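You operate a simulated robot arm through the tools that you are given. There is no shell and no other tool. Be economical: measure what you need, move in short steps, check, and stop when the job is done.

Carry out the task below with a simulated robot arm. There is one attempt and no reset: what you move stays moved.

JOB
Glue the white top on the key in the jig and clamp it.
Fine: brush on a strip from the pot; brush back in the cup, lid back on; bar stays down, knob on HOLD. A coat counts when it lies all over at full strength: go over it till it gets no stronger.

The check looks at the end state, three seconds after you hand in, the way a careful person would. Anything else that was tipped, shoved, dropped, spilled or broken makes it a failure. A push-on lid holds only when it is set on centred and level and pressed home; a screw cap is set on level and turned clockwise until tight.

ROBOT AND FRAMES
A 7-joint arm with a two-finger parallel gripper, fixed in place. Base frame: the origin is at the foot of the arm, x ahead of it, y to its left, z up; the work surface is at about z = 780. Readings come in mm, rad, newtons and seconds.
With the tool pointing down near the work surface it reaches from about 220 to 680 mm from the base axis. Its first joint turns from -1.152 to 1.152 rad. Payload 2.4 kg.
The tool frame sits at the grasp point between the pads (the TCP): z along the fingers, y along the line on which they close. The tips reach 30 mm beyond it. The gripper opens to 94 mm. The fingers are 28 mm wide and 10 mm thick; the gripper's body (50 by 96 mm) begins 55 mm behind the TCP.
Orientation is that of the tool frame in the base frame, as a unit quaternion [w, x, y, z]. With the fingers straight down and closing along the base's y, the tool's x points along the base's -x, its y along +y and its z along -z.

CONTROLS
- The arm moves only by the tool drive_tool. Its argument "targets" is a list of rows, each a list of 7 numbers: the shift along the tool's x, y, z in units of 40 mm (1.0 is 40 mm), then the turn, a rotation vector about the tool's x, y, z in units of 8 degrees (1.0 is 8 degrees), then the opening, from 0 (shut) to 1 (fully open). In form: [[x, y, z, rx, ry, rz, grip], ...]. A call has 1 to 8 rows; each row shifts and turns the commanded pose from where the row before left it, along the tool's axes as they then stand. A call with a number of a shift or a turn outside -1 to 1 is refused whole. A row lasts 0.2 s, in which the tool goes at most 50 mm and 0.15 rad; a call with a longer step from one row to the next is refused whole, and so is a gripper value outside its range. A pose out of reach is approached as far as the arm can. The call stops where the force on the tool passes 80 N (or 10 N more than at its start, if that is more) or the arm is blocked; 0.2 s more then pass. Each finger travels about 153 mm/s and halts on what it meets, pressing with about 44 N; the grip force reading is that of the motor and also rises with nothing between the fingers. The clock runs only during rows and for 0.2 s after the last one: add rows that do not move to give the fingers time. The reply holds the time, the measured pose of the TCP, the force on the tool along the base axes, the opening and the grip force, in the units named above and with some noise, with the torque about the TCP (base axes, N m) and any sound that the robot's microphone picked up.
- Cameras (640 x 400 px; columns grow to the right, rows downward): "scene" is fixed at [55.2, 477.9, 1466.8]; the picture's right is [-0.74, -0.67, 0.00], its down [-0.33, 0.37, -0.87] and it looks along [0.58, -0.64, -0.49] (base axes); focal length 353 px, centre (320, 200). "wrist" rides on the gripper at [76, 14, -102] in the tool frame; the picture's right is [-0.18, 0.98, 0.00], its down [-0.75, -0.14, -0.64] and it looks along [-0.63, -0.12, 0.77] (tool axes); focal length 243 px, centre (320, 200). There is no depth. A picture from a camera that has moved, and an enlarged one, comes with that camera's place and axes in the base frame and with its lens. The place of the scene camera against the robot may be out by one fixed shift of up to 25 mm in any direction.
- capture(camera): a new picture of that camera. The clock stands still meanwhile.
- close_up(camera, box): a new picture of the part [left, top, right, bottom] of that camera's present view, enlarged. The clock stands still meanwhile.
- sign_off(): hands the job in; it is judged then, once.

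Work in short steps. Places have to be worked out from the pictures, the camera data and where the tool is seen: move nearer, look again, correct. Check each grasp and each placing, and mend what went wrong. You have 120 turns and 76 pictures in all, those below and enlarged ones among them. Open the gripper and draw the arm clear of the work before you hand the job in, unless the task says otherwise; then end with one line.

The tools are called as name(argument=value, ...) on one line, values as JSON. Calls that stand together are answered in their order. drive_tool: Moves the arm, as the interface text tells. Its arguments: {"type":"object","properties":{"targets":{"type":"array","items":{"type":"array","items":{"type":"number"}}}},"required":["targets"]} The other tools are called the same way: capture (camera) takes a picture; close_up (camera, box) takes an enlarged picture of a part of a camera's view; sign_off () hands the job in.

At the start:

```text
clock: 0.0
tool_pos: [462.1, -97.5, 1207.6]
ee_rot: [0.0, 0.0, 1.0, 0.0]
force: [1.0, 0.4, 0.7]
moment: [0.0, -0.02, 0.01]
width: 94.0
gripper_force: 0.0
```

scene: 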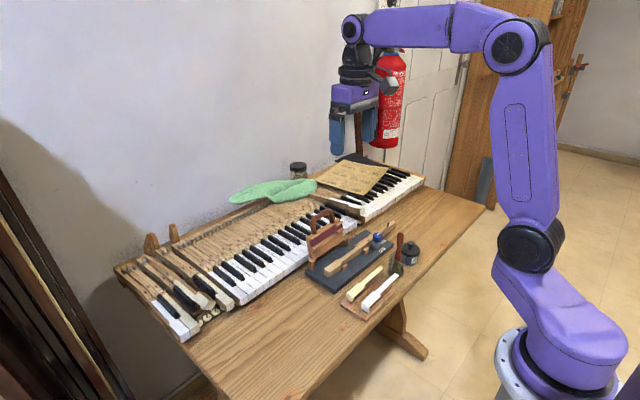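
wrist: 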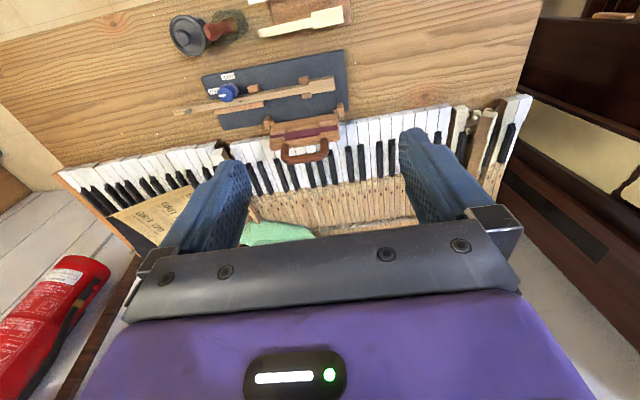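

I'll look more closely at the work area in both views.

close_up(camera="scene", box=[290, 190, 450, 320])

close_up(camera="wrist", box=[150, 0, 370, 170])

```text
3.08 times, centred on (370, 255) of scene
camera zoom: at [55.2, 477.9, 1466.8], right [-0.74, -0.67, 0.0], down [-0.33, 0.37, -0.87], along [0.58, -0.64, -0.49], focal length 1085 px, centre (166, 31)
```

zoom: 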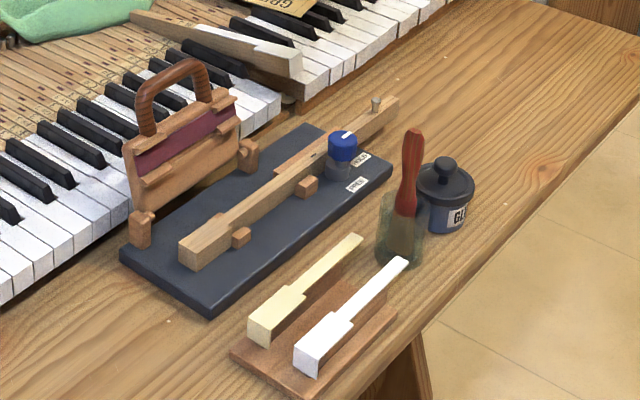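

```text
2.35 times, centred on (260, 85) of wrist
camera zoom: at [387.3, -82.8, 1310.0], right [0.18, 0.98, 0.0], down [0.75, -0.14, 0.64], along [0.63, -0.12, -0.77], focal length 571 px, centre (461, 471)
```

zoom: 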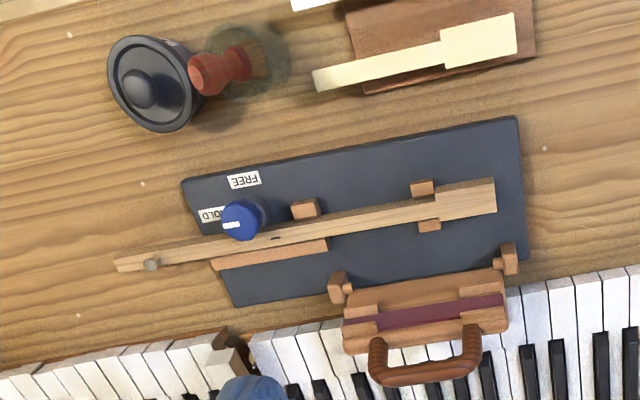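

Moving the tool nearer to and behind the work for a better wrist view.

drive_tool(targets=[[0.8, -0.6, 0.6, 0, 0, 0, 1], [0.8, -0.6, 0.6, 0, 0, 0, 1], [0.8, -0.6, 0.6, 0, 0, 0, 1], [0.8, -0.6, 0.6, 0, 0, 0, 1], [0.4, 0, 0.5, 0, 0, 0, 1]])

capture(camera="wrist")

```text
clock: 1.2
tool_pos: [316.9, -197.5, 1090.3]
ee_rot: [0.0, 0.0, 1.0, 0.0]
force: [-0.5, -0.4, -0.5]
moment: [0.01, 0.02, -0.03]
width: 93.9
gripper_force: 0.1
```

```text
71 pictures are left
camera wrist: at [242.3, -182.3, 1193.8], right [0.18, 0.98, 0.0], down [0.75, -0.14, 0.64], along [0.63, -0.12, -0.77], focal length 243 px, centre (320, 200)
```

wrist: 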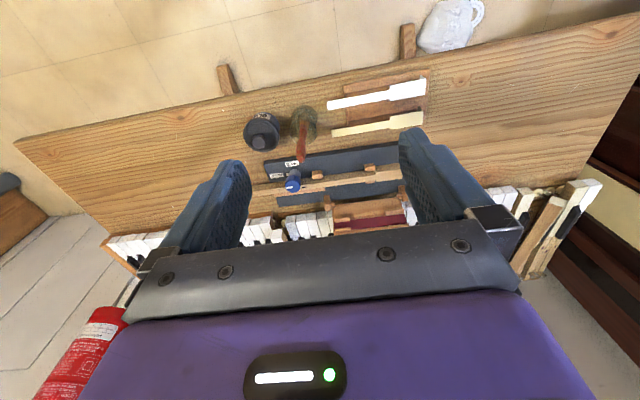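

close_up(camera="wrist", box=[230, 65, 440, 235])

```text
2.35 times, centred on (335, 150) of wrist
camera zoom: at [242.3, -182.3, 1193.8], right [0.18, 0.98, 0.0], down [0.75, -0.14, 0.64], along [0.63, -0.12, -0.77], focal length 571 px, centre (285, 318)
```

zoom: 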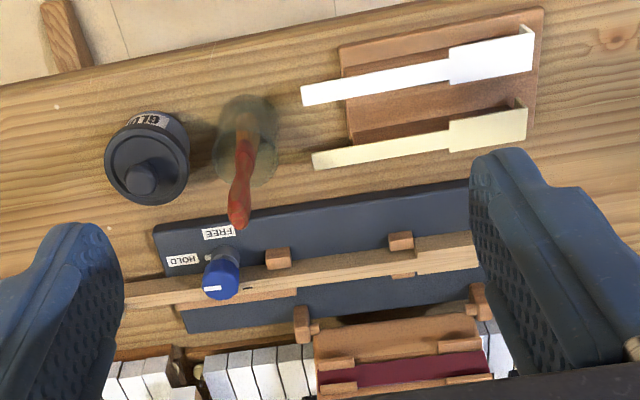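

Layout estimates: white top at x≈374, y −46…−196; key along x≈515, y −80…−410; knob (486,−277). Now detailed looks at the knob, jig and tops.

close_up(camera="scene", box=[340, 215, 420, 265])

close_up(camera="scene", box=[335, 245, 415, 320])

close_up(camera="scene", box=[295, 200, 395, 275])

```text
8.00 times, centred on (380, 240) of scene
camera zoom: at [55.2, 477.9, 1466.8], right [-0.74, -0.67, 0.0], down [-0.33, 0.37, -0.87], along [0.58, -0.64, -0.49], focal length 2822 px, centre (-160, -120)
```

zoom: 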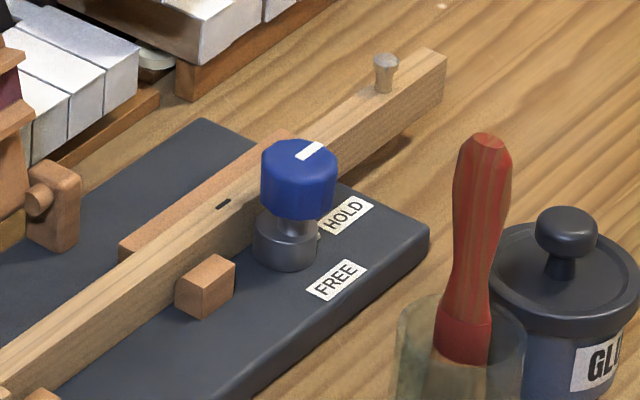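

```text
5.33 times, centred on (375, 282) of scene
camera zoom: at [55.2, 477.9, 1466.8], right [-0.74, -0.67, 0.0], down [-0.33, 0.37, -0.87], along [0.58, -0.64, -0.49], focal length 1881 px, centre (27, -240)
```

zoom: 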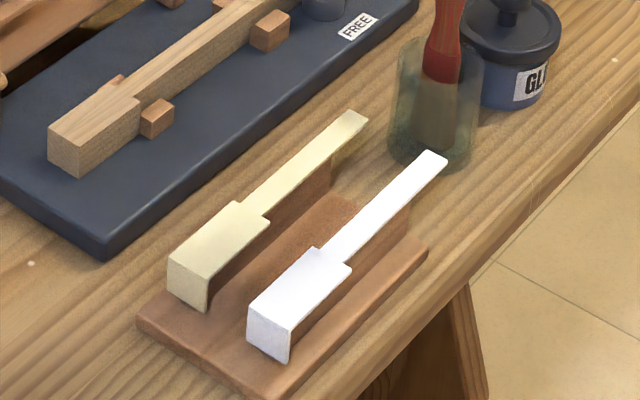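

```text
5.33 times, centred on (345, 238) of scene
camera zoom: at [55.2, 477.9, 1466.8], right [-0.74, -0.67, 0.0], down [-0.33, 0.37, -0.87], along [0.58, -0.64, -0.49], focal length 1881 px, centre (187, 0)
```

zoom: 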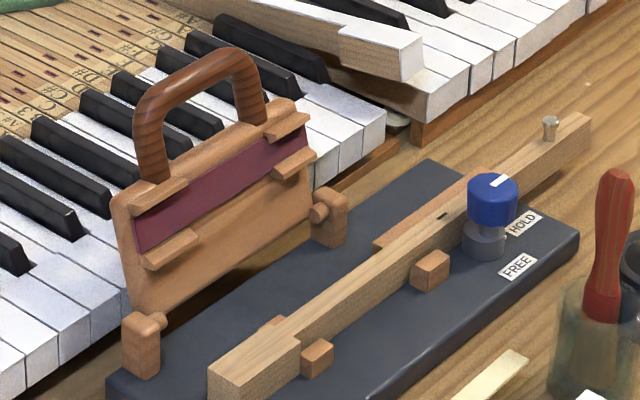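

The tops are thin covers with a front lip, the knob mark seems to point at HOLD already, and the lid handle triangulates to about (397,−311,836). Moving above the pot.

drive_tool(targets=[[-0.4, -0.57, 0.65, 0, 0, 0, 0.6], [-0.4, -0.57, 0.65, 0, 0, 0, 0.6], [-0.4, -0.57, 0.65, 0, 0, 0, 0.6], [-0.4, -0.57, 0.65, 0, 0, 0, 0.6], [-0.4, -0.57, 0.65, 0, 0, 0, 0.6]])

capture(camera="wrist")

```text
clock: 2.4
tool_pos: [400.4, -310.0, 960.9]
ee_rot: [0.0, 0.001, 1.0, 0.0]
force: [1.0, -0.7, -1.0]
moment: [0.03, 0.05, 0.0]
width: 56.3
gripper_force: 0.1
```

```text
66 pictures are left
camera wrist: at [325.3, -295.7, 1063.6], right [0.18, 0.98, 0.0], down [0.75, -0.14, 0.64], along [0.63, -0.12, -0.77], focal length 243 px, centre (320, 200)
```

wrist: 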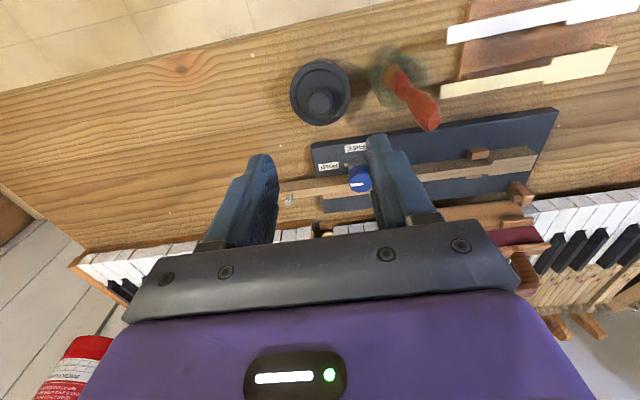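

Lid handle lies right under the tool axis. Descending with partial opening, watching force, then close.

drive_tool(targets=[[0.05, -0.02, 0.9, 0, 0, 0, 0.5], [0, 0, 0.9, 0, 0, 0, 0.5], [0, 0, 0.4, 0, 0, 0, 0.5], [0, 0, 0.3, 0, 0, 0, 0.5]])

capture(camera="wrist")

close_up(camera="scene", box=[360, 190, 440, 270])

```text
clock: 3.4
tool_pos: [396.3, -307.0, 860.1]
ee_rot: [0.0, 0.0, 1.0, 0.0]
force: [0.3, -0.2, 0.5]
moment: [-0.02, 0.01, 0.01]
width: 46.9
gripper_force: 0.1
```

```text
65 pictures are left
camera wrist: at [321.7, -292.0, 963.3], right [0.18, 0.98, 0.0], down [0.75, -0.14, 0.64], along [0.63, -0.12, -0.77], focal length 243 px, centre (320, 200)
```

wrist: 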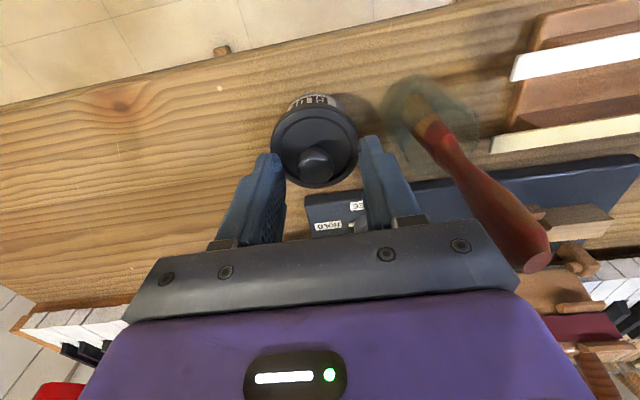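

```text
5.00 times, centred on (400, 230) of scene
camera zoom: at [55.2, 477.9, 1466.8], right [-0.74, -0.67, 0.0], down [-0.33, 0.37, -0.87], along [0.58, -0.64, -0.49], focal length 1764 px, centre (-80, 50)
```

zoom: 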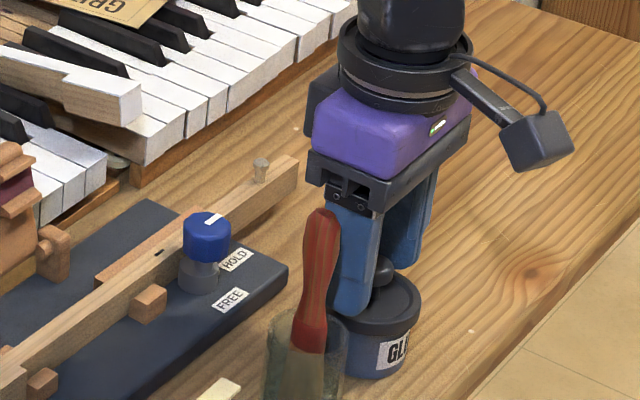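

Slight y correction (−3 mm), 3 mm lower, then close on the handle.

drive_tool(targets=[[0, -0.08, 0.08, 0, 0, 0, 0.5], [0, 0, 0, 0, 0, 0, 0.1], [0, 0, 0, 0, 0, 0, 0.05], [0, 0, 0, 0, 0, 0, 0.05]])

```text
clock: 4.4
tool_pos: [398.2, -310.1, 857.8]
ee_rot: [-0.001, 0.0, 1.0, -0.001]
force: [0.0, 1.7, 3.0]
moment: [0.02, 0.07, -0.01]
width: 15.9
gripper_force: 44.1
```

Gripped (15.9 mm). Lift gently to see whether it is push-on or screwed.

drive_tool(targets=[[0, 0, -0.1, 0, 0, 0, 0.0], [0, 0, -0.1, 0, 0, 0, 0.0], [0, 0, -0.15, 0, 0, 0, 0.0]])

close_up(camera="scene", box=[360, 190, 440, 270])

```text
clock: 5.2
tool_pos: [396.1, -310.5, 871.9]
ee_rot: [-0.001, 0.001, 1.0, 0.0]
force: [-0.5, -1.0, 0.7]
moment: [0.0, -0.03, 0.01]
width: 16.0
gripper_force: 44.0
heard: snap
```

```text
5.00 times, centred on (400, 230) of scene
camera zoom: at [55.2, 477.9, 1466.8], right [-0.74, -0.67, 0.0], down [-0.33, 0.37, -0.87], along [0.58, -0.64, -0.49], focal length 1764 px, centre (-80, 50)
```

zoom: 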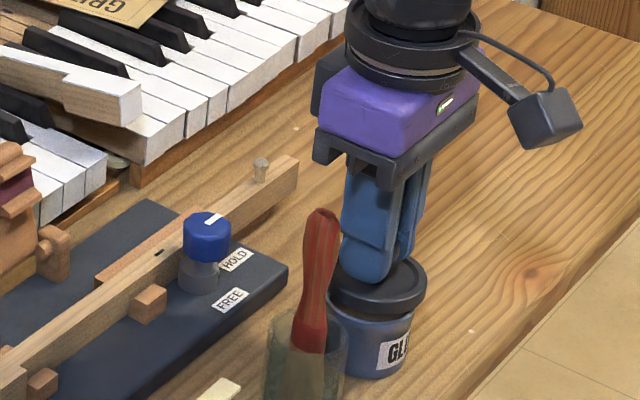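

Push-on lid came off with a snap. Carry it to a free spot at about (420,−400).

drive_tool(targets=[[0, 0, -0.75, 0, 0, 0, 0], [-0.2, -0.75, 0, 0, 0, 0, 0], [-0.2, -0.75, 0, 0, 0, 0, 0], [-0.2, -0.75, 0, 0, 0, 0, 0], [0, 0, 0.8, 0, 0, 0, 0], [0, 0, 0.7, 0, 0, 0, 0]])

capture(camera="scene")

```text
clock: 6.6
tool_pos: [420.4, -400.9, 842.8]
ee_rot: [0.0, 0.001, 1.0, 0.0]
force: [-1.1, -0.3, 0.3]
moment: [0.01, 0.01, 0.01]
width: 16.8
gripper_force: 43.9
```

```text
62 pictures are left
```

scene: 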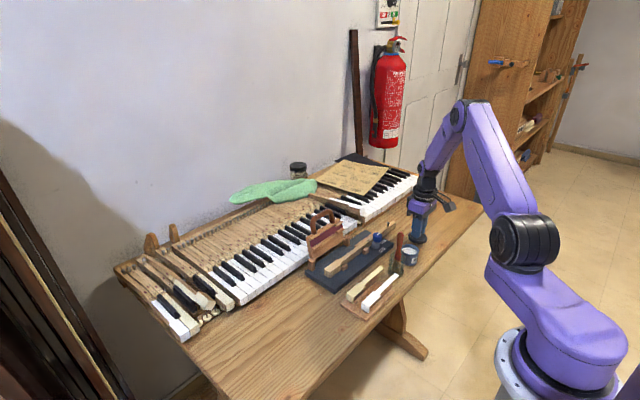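

close_up(camera="scene", box=[380, 190, 460, 270])

drive_tool(targets=[[0, 0, 0.1, 0, 0, 0, 0], [0, 0, 0.1, 0, 0, 0, 0]])

```text
5.00 times, centred on (420, 230) of scene
camera zoom: at [55.2, 477.9, 1466.8], right [-0.74, -0.67, 0.0], down [-0.33, 0.37, -0.87], along [0.58, -0.64, -0.49], focal length 1764 px, centre (-180, 50)
```

zoom: 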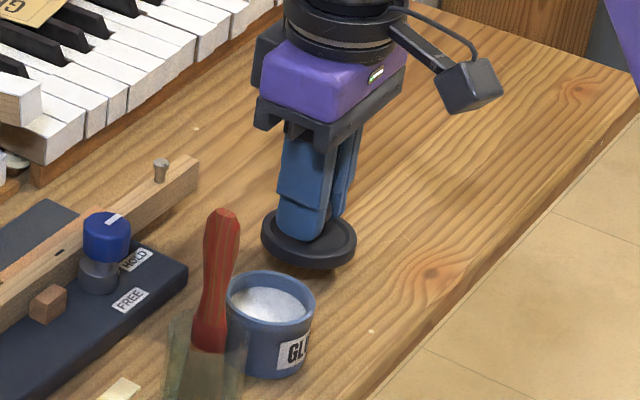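

```text
clock: 7.2
tool_pos: [418.9, -401.5, 832.9]
ee_rot: [0.0, 0.0, 1.0, -0.001]
force: [-0.6, -0.1, -0.7]
moment: [-0.02, -0.01, -0.02]
width: 17.7
gripper_force: 44.2
```

Glue surface is visible well up in the pot. Continue lowering in small steps until contact.

drive_tool(targets=[[0, 0, 0.06, 0, 0, 0, 0], [0, 0, 0.06, 0, 0, 0, 0]])

close_up(camera="scene", box=[390, 200, 450, 260])

```text
clock: 7.8
tool_pos: [420.3, -400.8, 828.8]
ee_rot: [0.0, 0.0, 1.0, 0.0]
force: [0.3, -0.3, -0.5]
moment: [0.01, 0.01, -0.01]
width: 17.7
gripper_force: 43.7
```

```text
6.67 times, centred on (420, 230) of scene
camera zoom: at [55.2, 477.9, 1466.8], right [-0.74, -0.67, 0.0], down [-0.33, 0.37, -0.87], along [0.58, -0.64, -0.49], focal length 2352 px, centre (-347, 0)
```

zoom: 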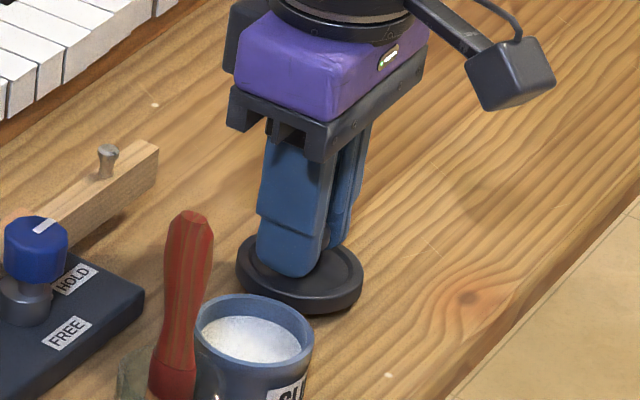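

No contact yet; continue down in 2 mm steps.

drive_tool(targets=[[0, 0, 0.05, 0, 0, 0, 0], [0, 0, 0.05, 0, 0, 0, 0]])

drive_tool(targets=[[0, 0, 0.05, 0, 0, 0, 0], [0, 0, 0.03, 0, 0, 0, 0]])

```text
clock: 8.4
tool_pos: [420.1, -402.4, 825.7]
ee_rot: [0.0, 0.0, 1.0, 0.001]
force: [-0.4, -1.2, 0.2]
moment: [-0.01, 0.02, 0.01]
width: 17.8
gripper_force: 44.1
```

```text
clock: 9.0
tool_pos: [421.2, -401.7, 821.1]
ee_rot: [0.0, 0.0, 1.0, 0.0]
force: [-1.8, 1.1, 7.4]
moment: [-0.17, 0.11, -0.06]
width: 16.4
gripper_force: 44.1
```

Contact (7 N) at z≈821. Release and rise.

drive_tool(targets=[[0, 0, -0.02, 0, 0, 0, 0.35], [0, 0, 0, 0, 0, 0, 0.5], [0, 0, -0.5, 0, 0, 0, 0.5], [0, 0, -1, 0, 0, 0, 0.5], [0, 0, -1, 0, 0, 0, 0.5]])

capture(camera="wrist")

```text
clock: 10.2
tool_pos: [421.1, -403.1, 923.7]
ee_rot: [-0.001, 0.0, 1.0, 0.0]
force: [-0.3, 0.0, 0.4]
moment: [-0.04, 0.01, -0.05]
width: 47.0
gripper_force: 0.0
```

```text
59 pictures are left
camera wrist: at [346.1, -387.9, 1027.6], right [0.18, 0.98, 0.0], down [0.75, -0.14, 0.64], along [0.63, -0.12, -0.77], focal length 243 px, centre (320, 200)
```

wrist: 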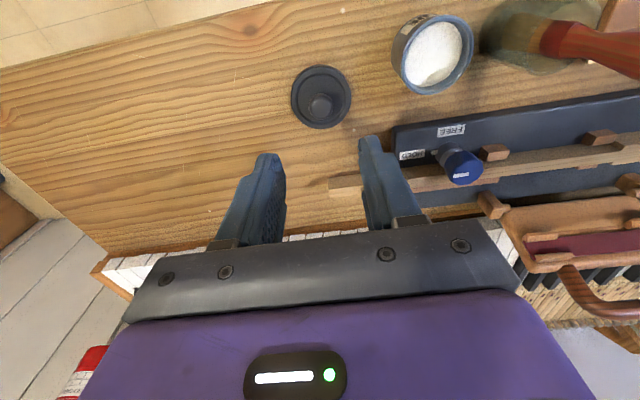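

Lid sits upright. Now go above the brush.

drive_tool(targets=[[0, 0, -1, 0, 0, 0, 0.5], [0.15, 1.0, 0, 0, 0, 0, 0.5], [0.15, 1.0, 0, 0, 0, 0, 0.5], [0.15, 1.0, 0, 0, 0, 0, 0.5], [0.15, 1.0, 0, 0, 0, 0, 0.5]])

capture(camera="wrist")

close_up(camera="scene", box=[365, 210, 435, 280])

```text
clock: 11.4
tool_pos: [394.4, -239.7, 961.2]
ee_rot: [0.0, -0.001, 1.0, 0.0]
force: [-1.2, 0.5, 0.8]
moment: [-0.02, 0.01, 0.01]
width: 46.9
gripper_force: 0.1
```

```text
58 pictures are left
camera wrist: at [320.0, -224.4, 1064.6], right [0.18, 0.98, 0.0], down [0.75, -0.14, 0.64], along [0.63, -0.12, -0.77], focal length 243 px, centre (320, 200)
```

wrist: 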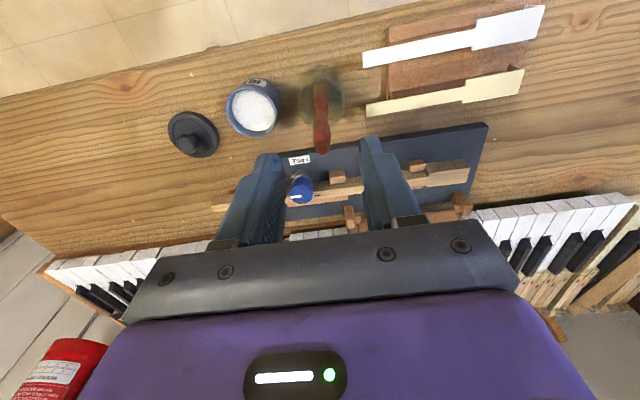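

```text
5.71 times, centred on (400, 245) of scene
camera zoom: at [55.2, 477.9, 1466.8], right [-0.74, -0.67, 0.0], down [-0.33, 0.37, -0.87], along [0.58, -0.65, -0.49], focal length 2016 px, centre (-137, -57)
```

zoom: 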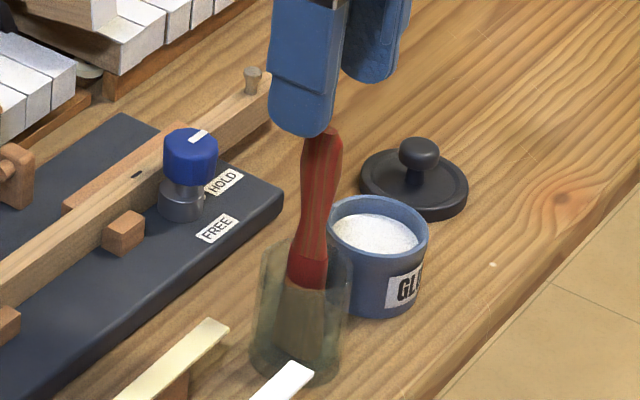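

Brush stands upright at about (399,−239), top near z 904. Descend around the handle and grip it just above the cup rim.

drive_tool(targets=[[-0.12, 0, 0.6, 0, 0, 0, 0.5], [0, 0, 0.7, 0, 0, 0, 0.5], [0, 0, 0.6, 0, 0, 0, 0.5]])

capture(camera="wrist")

close_up(camera="scene", box=[365, 210, 435, 280])

```text
clock: 12.2
tool_pos: [402.5, -242.9, 886.6]
ee_rot: [0.0, 0.0, 1.0, -0.001]
force: [-0.2, 0.1, 0.1]
moment: [-0.01, 0.05, 0.01]
width: 46.8
gripper_force: 0.2
```

```text
56 pictures are left
camera wrist: at [325.9, -227.8, 989.6], right [0.18, 0.98, 0.0], down [0.75, -0.14, 0.64], along [0.63, -0.12, -0.77], focal length 243 px, centre (320, 200)
```

wrist: 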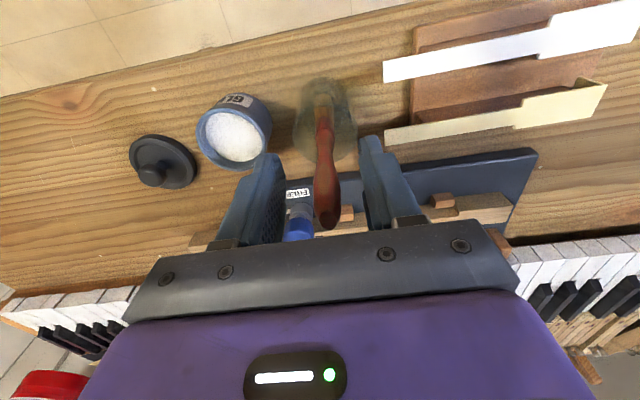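

```text
5.71 times, centred on (400, 245) of scene
camera zoom: at [55.2, 477.9, 1466.8], right [-0.74, -0.67, 0.0], down [-0.33, 0.37, -0.87], along [0.58, -0.64, -0.49], focal length 2016 px, centre (-137, -57)
```

zoom: 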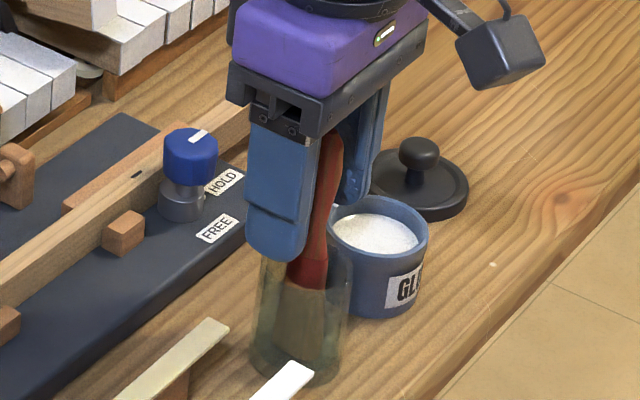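

Handle is between the fingers. Close.

drive_tool(targets=[[0, 0.05, 0, 0, 0, 0, 0.5], [0, 0, 0, 0, 0, 0, 0.2], [0, 0, 0, 0, 0, 0, 0.0], [0, 0, 0, 0, 0, 0, 0.0]])

capture(camera="wrist")

```text
clock: 13.2
tool_pos: [401.5, -239.4, 887.5]
ee_rot: [0.001, -0.001, 1.0, 0.0]
force: [0.9, -0.1, 0.0]
moment: [0.01, -0.02, -0.01]
width: 14.8
gripper_force: 44.0
```

```text
54 pictures are left
camera wrist: at [325.9, -224.7, 989.7], right [0.18, 0.98, 0.0], down [0.75, -0.14, 0.64], along [0.63, -0.12, -0.77], focal length 243 px, centre (320, 200)
```

wrist: 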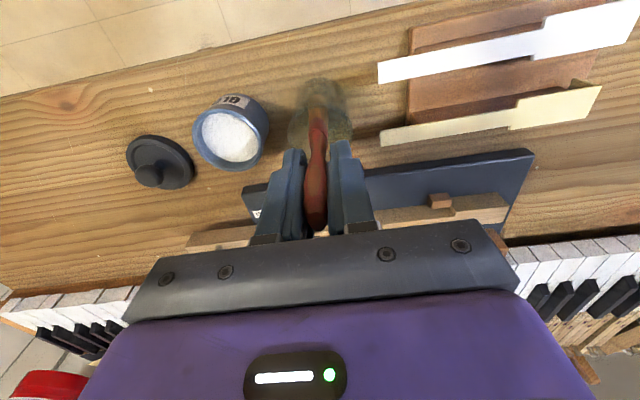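

Gripped at 14.8 mm. Lift straight up out of the cup and inspect.

drive_tool(targets=[[0, 0, -0.5, 0, 0, 0, 0], [0, 0, -0.8, 0, 0, 0, 0], [0, 0, -0.8, 0, 0, 0, 0]])

close_up(camera="scene", box=[365, 190, 445, 270])

capture(camera="wrist")

```text
clock: 14.0
tool_pos: [399.8, -236.4, 972.9]
ee_rot: [0.0, 0.0, 1.0, -0.001]
force: [0.7, 1.6, -0.4]
moment: [0.0, -0.02, 0.0]
width: 14.9
gripper_force: 44.8
```

```text
5.00 times, centred on (405, 230) of scene
camera zoom: at [55.2, 477.9, 1466.8], right [-0.74, -0.67, 0.0], down [-0.33, 0.37, -0.87], along [0.58, -0.64, -0.49], focal length 1764 px, centre (-105, 50)
```

zoom: 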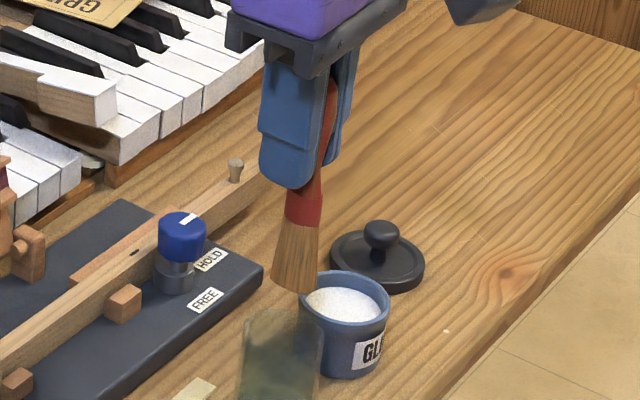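

```text
52 pictures are left
camera wrist: at [324.6, -222.6, 1075.0], right [0.18, 0.98, 0.0], down [0.75, -0.14, 0.64], along [0.63, -0.12, -0.77], focal length 243 px, centre (320, 200)
```

wrist: 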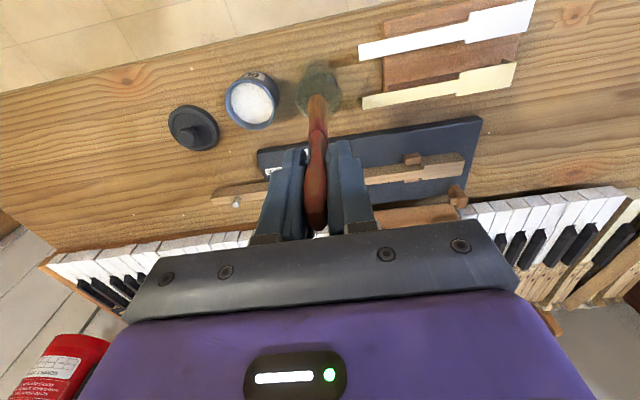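

Brush hangs straight; bristle end about 100 mm below the TCP. Move over the pot and dip partially.

drive_tool(targets=[[0, -0.9, 0, 0, 0, 0, 0], [0.05, -0.9, 0, 0, 0, 0, 0], [0, 0, 0.7, 0, 0, 0, 0], [0, 0, 0.7, 0, 0, 0, 0], [0, 0, 0, 0, 0, 0, 0]])

close_up(camera="scene", box=[365, 190, 445, 270])

close_up(camera="wrist", box=[230, 50, 410, 190])

```text
clock: 15.2
tool_pos: [397.4, -310.6, 915.5]
ee_rot: [0.0, 0.0, 1.0, 0.0]
force: [0.3, 0.3, -0.4]
moment: [0.0, 0.02, -0.03]
width: 14.9
gripper_force: 44.3
```

```text
5.00 times, centred on (405, 230) of scene
camera zoom: at [55.2, 477.9, 1466.8], right [-0.74, -0.67, 0.0], down [-0.33, 0.37, -0.87], along [0.58, -0.64, -0.49], focal length 1764 px, centre (-105, 50)
```

zoom: 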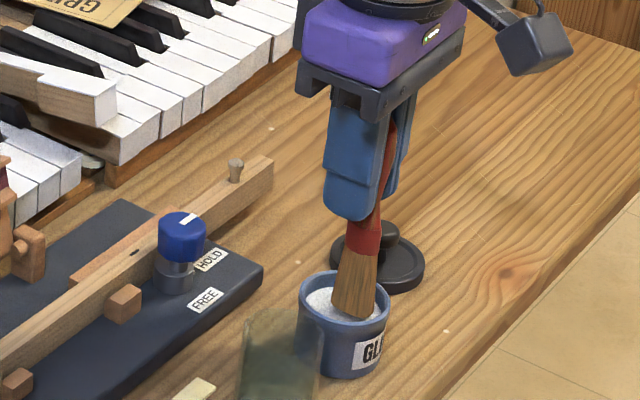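

```text
2.86 times, centred on (320, 120) of wrist
camera zoom: at [321.8, -295.6, 1017.9], right [0.18, 0.98, 0.0], down [0.75, -0.14, 0.64], along [0.63, -0.12, -0.77], focal length 693 px, centre (320, 429)
```

zoom: 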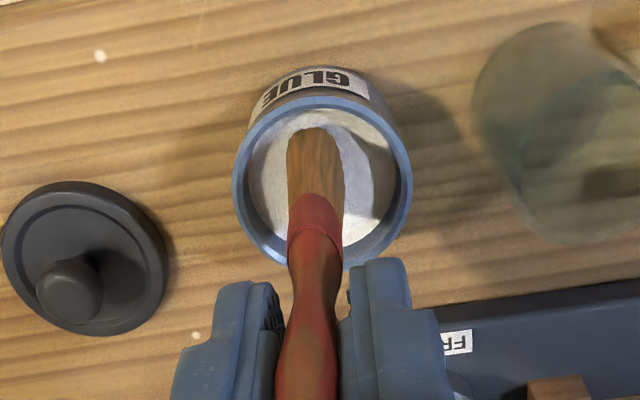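

Bristle tip is just at the glue surface. Dip ~12 mm deeper, pause, and look.

drive_tool(targets=[[0, 0, 0.15, 0, 0, 0, 0], [0, 0, 0.15, 0, 0, 0, 0], [0, 0, 0, 0, 0, 0, 0]])

close_up(camera="wrist", box=[230, 50, 410, 190])

```text
clock: 16.0
tool_pos: [397.5, -310.4, 901.9]
ee_rot: [0.0, 0.0, 1.0, 0.0]
force: [-0.1, 0.1, -0.5]
moment: [0.0, -0.02, -0.01]
width: 14.9
gripper_force: 44.2
```

```text
2.86 times, centred on (320, 120) of wrist
camera zoom: at [322.7, -295.8, 1005.4], right [0.18, 0.98, 0.0], down [0.75, -0.14, 0.64], along [0.63, -0.12, -0.77], focal length 693 px, centre (320, 429)
```

zoom: 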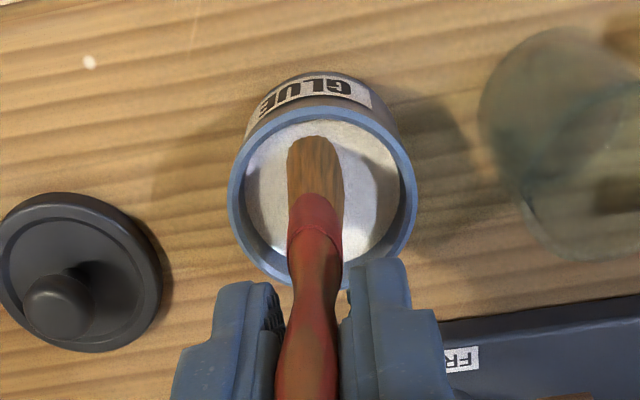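

Visible bristle length hasn't shortened yet; lower further.

drive_tool(targets=[[0, 0, 0.15, 0, 0, 0, 0], [0, 0, 0.15, 0, 0, 0, 0], [0, 0, 0, 0, 0, 0, 0]])

close_up(camera="wrist", box=[230, 50, 410, 190])

```text
clock: 16.8
tool_pos: [398.1, -312.1, 892.9]
ee_rot: [0.003, 0.0, 1.0, -0.002]
force: [-0.3, 3.4, 38.8]
moment: [0.32, 0.16, -0.01]
width: 15.1
gripper_force: 44.3
```

```text
2.86 times, centred on (320, 120) of wrist
camera zoom: at [323.7, -296.7, 995.1], right [0.18, 0.98, 0.0], down [0.75, -0.14, 0.65], along [0.64, -0.12, -0.76], focal length 693 px, centre (320, 429)
```

zoom: 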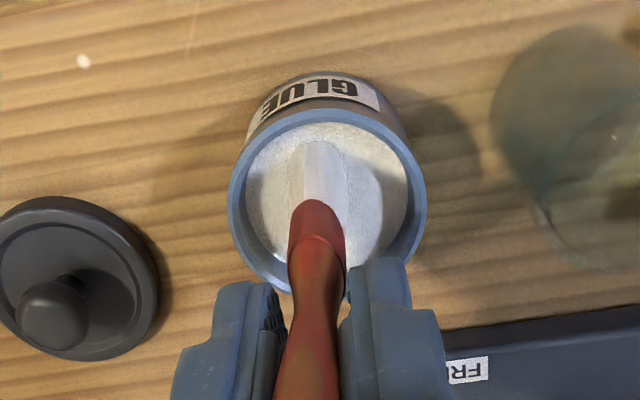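

Force 39 N: the bristles reached the glue and are now white (loaded). Lift and carry over the key's front end.

drive_tool(targets=[[0, 0, -0.5, 0, 0, 0, 0], [0, 0, -1, 0, 0, 0, 0], [0, 0, -1, 0, 0, 0, 0]])

drive_tool(targets=[[-0.49, 0.88, 0, 0, 0, 0, 0], [-0.49, 0.88, 0, 0, 0, 0, 0], [-0.49, 0.88, 0, 0, 0, 0, 0], [-0.49, 0.88, 0, 0, 0, 0, 0], [-0.49, 0.88, 0, 0, 0, 0, 0], [-0.49, 0.88, 0, 0, 0, 0, 0]])

capture(camera="wrist")

close_up(camera="scene", box=[295, 180, 415, 275])

```text
clock: 17.6
tool_pos: [400.5, -307.6, 992.1]
ee_rot: [0.0, 0.0, 1.0, 0.001]
force: [0.5, 0.6, -0.2]
moment: [0.01, 0.03, 0.04]
width: 15.1
gripper_force: 44.1
```

```text
clock: 19.0
tool_pos: [517.6, -97.4, 992.2]
ee_rot: [0.0, 0.0, 1.0, 0.0]
force: [-0.2, 0.0, -0.2]
moment: [-0.01, -0.01, -0.01]
width: 14.9
gripper_force: 44.1
```

```text
47 pictures are left
camera wrist: at [443.5, -83.2, 1095.4], right [0.18, 0.98, 0.0], down [0.75, -0.14, 0.64], along [0.63, -0.12, -0.77], focal length 243 px, centre (320, 200)
```

wrist: 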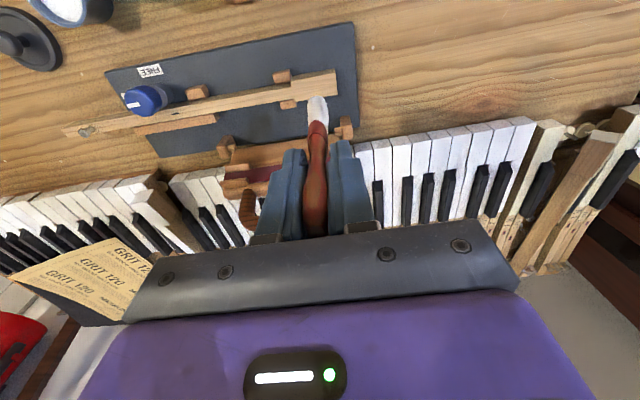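

```text
4.21 times, centred on (355, 228) of scene
camera zoom: at [55.2, 477.9, 1466.8], right [-0.74, -0.67, 0.0], down [-0.33, 0.37, -0.87], along [0.58, -0.65, -0.49], focal length 1485 px, centre (173, 84)
```

zoom: 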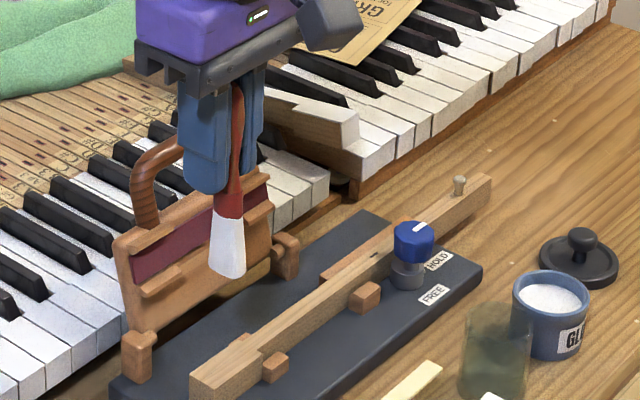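

The key head is under the brush (x≈516, front end y≈−79). Lower toward contact in steps.

drive_tool(targets=[[0.03, 0.1, 0.7, 0, 0, 0, 0], [0, 0, 0.7, 0, 0, 0, 0]])

close_up(camera="wrist", box=[220, 40, 400, 180])

close_up(camera="scene", box=[295, 200, 395, 275])

```text
clock: 19.6
tool_pos: [514.9, -92.3, 935.6]
ee_rot: [0.0, 0.0, 1.0, 0.0]
force: [-0.5, -0.1, 0.2]
moment: [0.03, 0.0, 0.02]
width: 14.8
gripper_force: 44.1
```

```text
2.86 times, centred on (310, 110) of wrist
camera zoom: at [441.0, -77.9, 1038.6], right [0.18, 0.98, 0.0], down [0.75, -0.14, 0.64], along [0.63, -0.12, -0.77], focal length 693 px, centre (349, 457)
```

zoom: 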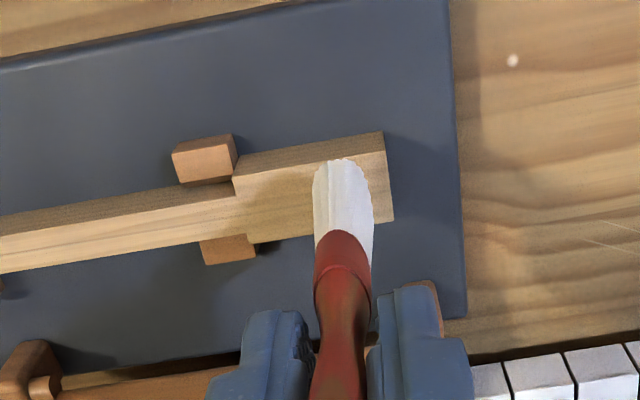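

```text
5.33 times, centred on (345, 238) of scene
camera zoom: at [55.2, 477.9, 1466.8], right [-0.74, -0.67, 0.0], down [-0.33, 0.37, -0.87], along [0.58, -0.64, -0.49], focal length 1881 px, centre (187, 0)
```

zoom: 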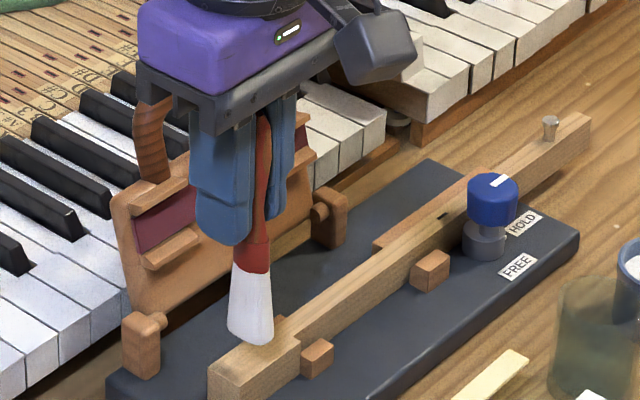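

The key's top face seems centred nearer x≈520. Shift slightly and go down to contact.

drive_tool(targets=[[-0.1, 0.1, 0.15, 0, 0, 0, 0], [0, 0, 0.15, 0, 0, 0, 0]])

drive_tool(targets=[[0, 0, 0.1, 0, 0, 0, 0], [0, 0, 0.05, 0, 0, 0, 0]])

close_up(camera="wrist", box=[220, 40, 400, 180])

```text
clock: 20.2
tool_pos: [521.2, -89.7, 922.7]
ee_rot: [0.0, 0.0, 1.0, -0.001]
force: [0.7, -0.8, -0.5]
moment: [0.0, 0.0, -0.01]
width: 15.0
gripper_force: 44.2
```

```text
clock: 20.8
tool_pos: [519.1, -92.5, 916.5]
ee_rot: [-0.001, 0.0, 1.0, 0.001]
force: [-0.6, 0.1, 0.1]
moment: [-0.01, -0.01, 0.01]
width: 15.0
gripper_force: 43.4
```

```text
2.86 times, centred on (310, 110) of wrist
camera zoom: at [444.5, -76.8, 1019.1], right [0.18, 0.98, 0.0], down [0.75, -0.14, 0.64], along [0.63, -0.12, -0.77], focal length 693 px, centre (349, 457)
```

zoom: 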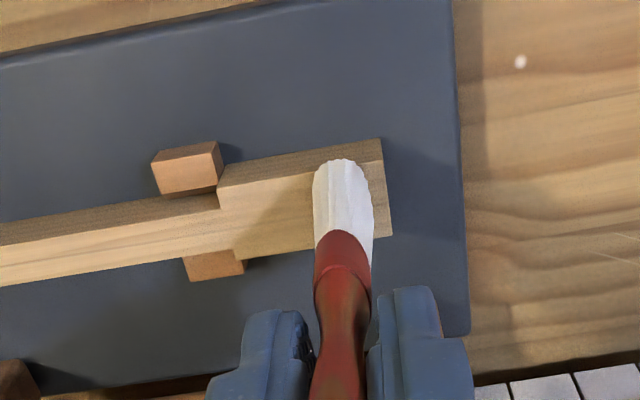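

Almost touching; continue down in 2 mm steps.

drive_tool(targets=[[0, 0, 0.05, 0, 0, 0, 0], [0, 0, 0.05, 0, 0, 0, 0]])

drive_tool(targets=[[0, 0, 0.05, 0, 0, 0, 0], [0, 0, 0.05, 0, 0, 0, 0]])

```text
clock: 21.4
tool_pos: [520.3, -92.6, 912.6]
ee_rot: [0.0, 0.0, 1.0, 0.0]
force: [0.8, 0.5, -0.3]
moment: [0.02, -0.02, 0.02]
width: 14.9
gripper_force: 44.2
```

```text
clock: 22.0
tool_pos: [519.5, -92.1, 910.1]
ee_rot: [0.002, 0.0, 1.0, -0.001]
force: [-4.6, 1.5, 23.8]
moment: [0.16, 0.42, 0.01]
width: 14.9
gripper_force: 43.6
```

Contact at z≈910 (24 N). Ease up 1 mm and stroke along −y toward the tail.

drive_tool(targets=[[0, 0.1, -0.03, 0, 0, 0, 0], [0.005, -0.4, 0, 0, 0, 0, 0], [0.005, -0.4, 0, 0, 0, 0, 0], [0.005, -0.4, 0, 0, 0, 0, 0], [0.005, -0.4, 0, 0, 0, 0, 0]])

close_up(camera="wrist", box=[220, 40, 440, 200])

```text
clock: 23.2
tool_pos: [519.5, -155.1, 911.2]
ee_rot: [-0.002, 0.001, 1.0, 0.001]
force: [0.0, 0.7, -0.2]
moment: [0.04, 0.02, 0.04]
width: 14.9
gripper_force: 43.4
```

```text
2.50 times, centred on (330, 120) of wrist
camera zoom: at [444.9, -139.4, 1014.3], right [0.19, 0.98, 0.0], down [0.75, -0.14, 0.64], along [0.63, -0.12, -0.77], focal length 606 px, centre (295, 400)
```

zoom: 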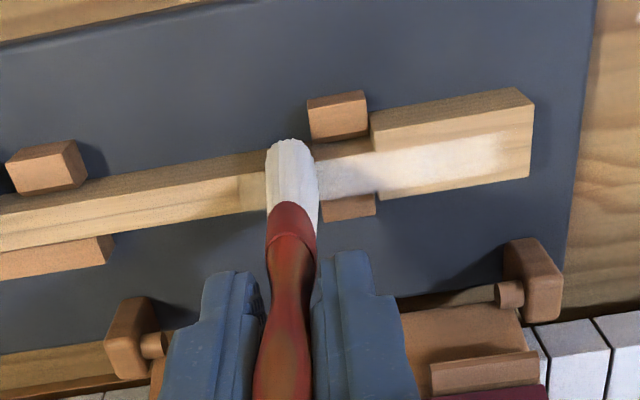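

A clear glue strip is showing. Zoom in to judge coverage.

close_up(camera="wrist", box=[320, 65, 420, 130])

close_up(camera="scene", box=[325, 230, 385, 280])

```text
6.15 times, centred on (370, 98) of wrist
camera zoom: at [444.9, -139.4, 1014.3], right [0.19, 0.98, 0.0], down [0.75, -0.14, 0.64], along [0.63, -0.12, -0.77], focal length 1493 px, centre (12, 831)
```

zoom: 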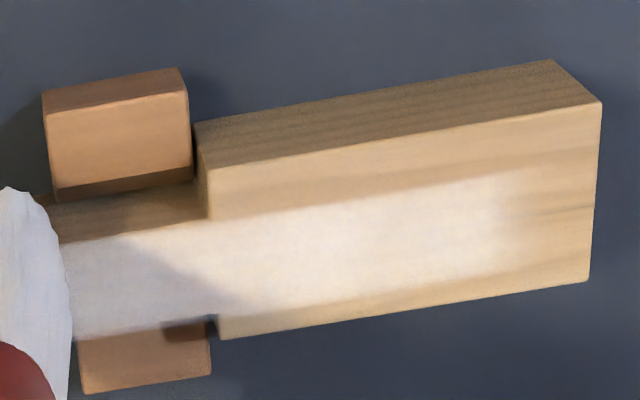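

```text
8.00 times, centred on (355, 255) of scene
camera zoom: at [55.2, 477.9, 1466.8], right [-0.74, -0.67, 0.0], down [-0.33, 0.37, -0.87], along [0.58, -0.64, -0.49], focal length 2822 px, centre (40, -240)
```

zoom: 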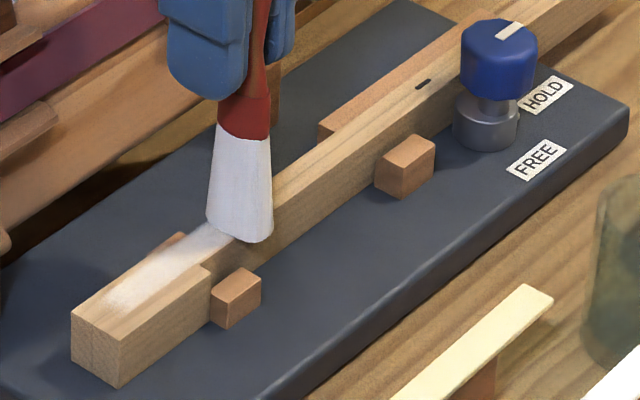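

The strip is ~14 mm wide and lies ~3 mm to +x of the tool; key head is x 509–532, tail 513–527, front y≈−76, and the top is ~144 mm long (tail end y≈−220). Continue over the tail with a small x shift, then come back.

drive_tool(targets=[[0.05, 0, 0.02, 0, 0, 0, 0], [0, -0.4, 0, 0, 0, 0, 0], [0, -0.4, 0, 0, 0, 0, 0], [0, -0.4, 0, 0, 0, 0, 0], [0, -0.32, 0, 0, 0, 0, 0], [0, 0, 0, 0, 0, 0, 0]])

drive_tool(targets=[[0, 0.4, 0, 0, 0, 0, 0], [0, 0.4, 0, 0, 0, 0, 0], [0, 0.4, 0, 0, 0, 0, 0], [0, 0.4, 0, 0, 0, 0, 0], [0, 0.4, 0, 0, 0, 0, 0], [0, 0.4, 0, 0, 0, 0, 0]])

close_up(camera="scene", box=[325, 230, 385, 280])

```text
clock: 24.6
tool_pos: [518.8, -212.3, 911.5]
ee_rot: [0.002, -0.001, 1.0, 0.0]
force: [0.0, 5.7, 20.4]
moment: [0.53, 0.07, -0.04]
width: 14.9
gripper_force: 44.1
```

```text
clock: 26.0
tool_pos: [518.4, -113.0, 907.6]
ee_rot: [-0.002, -0.002, 1.0, 0.002]
force: [-0.5, -0.2, 22.1]
moment: [0.01, 0.06, 0.01]
width: 14.9
gripper_force: 44.3
```

```text
8.00 times, centred on (355, 255) of scene
camera zoom: at [54.8, 477.9, 1466.8], right [-0.74, -0.67, 0.0], down [-0.33, 0.37, -0.87], along [0.58, -0.64, -0.49], focal length 2822 px, centre (40, -240)
```

zoom: 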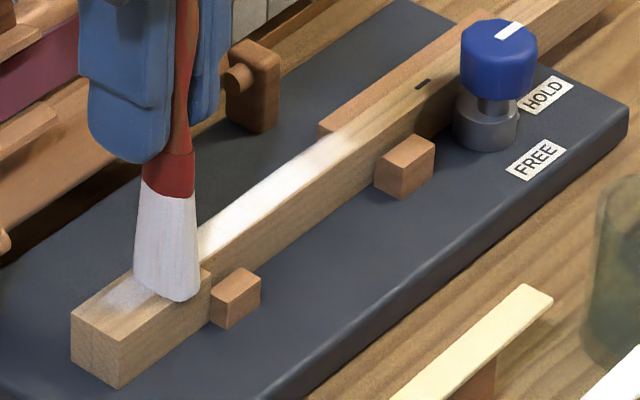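

Tail is well coated. Now cover the head with strokes at three x offsets up to the front edge.

drive_tool(targets=[[0.15, 0, 0, 0, 0, 0, 0], [0, 0.45, 0, 0, 0, 0, 0], [0, 0.45, 0, 0, 0, 0, 0], [-0.25, 0, 0, 0, 0, 0, 0], [0, -0.5, 0, 0, 0, 0, 0], [0, -0.5, 0, 0, 0, 0, 0], [0.1, 0.5, 0, 0, 0, 0, 0], [0, 0.5, 0, 0, 0, 0, 0]])

drive_tool(targets=[[0, 0, -0.5, 0, 0, 0, 0], [0, -0.5, -0.5, 0, 0, 0, 0], [0, -1, 0, 0, 0, 0, 0], [0, -1, 0, 0, 0, 0, 0]])

close_up(camera="wrist", box=[300, 50, 440, 150])

```text
clock: 27.8
tool_pos: [517.2, -84.1, 907.6]
ee_rot: [0.001, 0.0, 1.0, 0.0]
force: [0.7, -7.0, 19.2]
moment: [-0.62, -0.01, 0.02]
width: 14.9
gripper_force: 44.1
```

```text
clock: 28.8
tool_pos: [513.5, -179.2, 949.6]
ee_rot: [0.0, 0.0, 1.0, 0.0]
force: [0.1, 0.3, -0.1]
moment: [-0.01, 0.01, 0.02]
width: 14.5
gripper_force: 43.8
```

```text
4.00 times, centred on (370, 100) of wrist
camera zoom: at [439.3, -165.2, 1053.1], right [0.18, 0.98, 0.0], down [0.75, -0.14, 0.64], along [0.63, -0.12, -0.77], focal length 970 px, centre (120, 600)
```

zoom: 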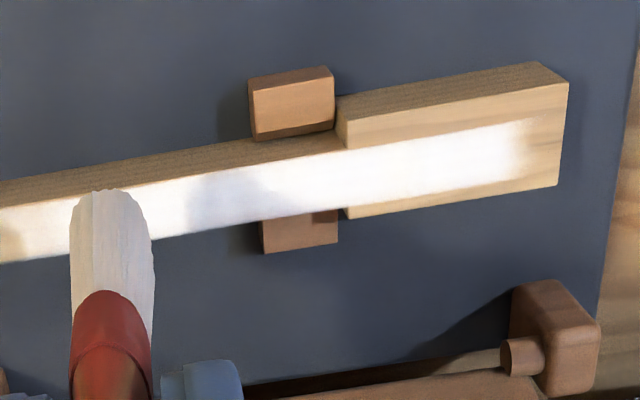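

The strip is whiter but still leaves margins on the head (mostly −x side and the front). Re-dip the brush.

drive_tool(targets=[[0, 0, -1, 0, 0, 0, 0], [0.72, -0.82, 0, 0, 0, 0, 0], [0.72, -0.82, 0, 0, 0, 0, 0], [0.72, -0.82, 0, 0, 0, 0, 0], [0.72, -0.82, 0, 0, 0, 0, 0]])

capture(camera="wrist")

```text
clock: 30.0
tool_pos: [398.7, -312.7, 988.3]
ee_rot: [0.0, 0.0, 1.0, 0.001]
force: [-0.5, -0.9, -0.2]
moment: [-0.01, -0.01, -0.03]
width: 14.7
gripper_force: 43.6
```

```text
37 pictures are left
camera wrist: at [324.5, -298.5, 1092.6], right [0.18, 0.98, 0.0], down [0.75, -0.14, 0.64], along [0.63, -0.12, -0.77], focal length 243 px, centre (320, 200)
```

wrist: 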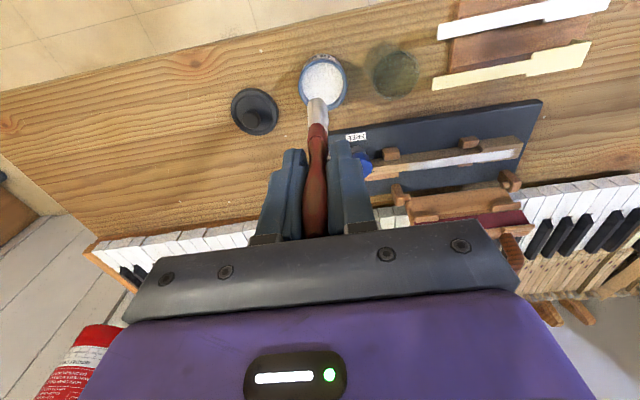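

Dip again and lift.

drive_tool(targets=[[0.05, 0.05, 1, 0, 0, 0, 0], [0, 0, 1, 0, 0, 0, 0], [0, 0, 0.35, 0, 0, 0, 0], [0, 0, 0, 0, 0, 0, 0]])

drive_tool(targets=[[0, 0, -0.5, 0, 0, 0, 0], [0, 0, -0.9, 0, 0, 0, 0], [0, 0, -0.95, 0, 0, 0, 0]])

```text
clock: 31.0
tool_pos: [399.0, -311.7, 895.7]
ee_rot: [-0.001, 0.0, 1.0, 0.0]
force: [0.4, -0.3, -0.1]
moment: [0.01, 0.03, 0.01]
width: 15.0
gripper_force: 44.6
```

```text
clock: 31.8
tool_pos: [400.4, -309.6, 989.8]
ee_rot: [0.0, 0.0, 1.0, 0.0]
force: [0.4, 1.1, -0.6]
moment: [0.01, -0.02, 0.03]
width: 15.0
gripper_force: 44.1
```

No contact force that time (z 895.7), so it may not have loaded; dip 4 mm deeper.

drive_tool(targets=[[0.05, 0, 1, 0, 0, 0, 0], [0, 0, 1, 0, 0, 0, 0], [0, 0, 0.46, 0, 0, 0, 0], [0, 0, 0, 0, 0, 0, 0], [0, 0, 0, 0, 0, 0, 0]])

drive_tool(targets=[[0, 0, -0.5, 0, 0, 0, 0], [0, 0, -0.96, 0, 0, 0, 0], [0, 0, -1, 0, 0, 0, 0]])

```text
clock: 33.0
tool_pos: [398.3, -311.9, 890.1]
ee_rot: [0.001, 0.0, 1.0, -0.001]
force: [-3.6, 2.7, 19.9]
moment: [0.19, 0.36, -0.02]
width: 14.8
gripper_force: 44.3
```

```text
clock: 33.8
tool_pos: [399.2, -308.2, 986.3]
ee_rot: [0.0, 0.0, 1.0, 0.0]
force: [0.4, -0.1, 0.4]
moment: [-0.01, 0.0, 0.01]
width: 15.1
gripper_force: 44.4
```

Loaded (20 N contact). Go to the −x front corner of the head and stroke there.

drive_tool(targets=[[-0.458, 0.957, 0, 0, 0, 0, 0], [-0.458, 0.957, 0, 0, 0, 0, 0], [-0.458, 0.957, 0, 0, 0, 0, 0], [-0.458, 0.957, 0, 0, 0, 0, 0], [-0.458, 0.957, 0, 0, 0, 0, 0], [-0.458, 0.957, 0, 0, 0, 0, 0], [0, 0, 0.9, 0, 0, 0, 0], [0, 0, 0.8, 0, 0, 0, 0]])

drive_tool(targets=[[0, 0, 0.1, 0, 0, 0, 0], [0, 0, 0.1, 0, 0, 0, 0]])

```text
clock: 35.6
tool_pos: [506.6, -81.4, 920.5]
ee_rot: [0.001, 0.0, 1.0, 0.0]
force: [0.9, 0.9, 0.6]
moment: [0.0, -0.03, 0.03]
width: 14.8
gripper_force: 44.0
```

```text
clock: 36.2
tool_pos: [505.9, -79.8, 913.2]
ee_rot: [0.0, 0.001, 1.0, 0.0]
force: [-0.6, -0.2, -0.5]
moment: [0.01, 0.0, -0.01]
width: 15.0
gripper_force: 43.8
```

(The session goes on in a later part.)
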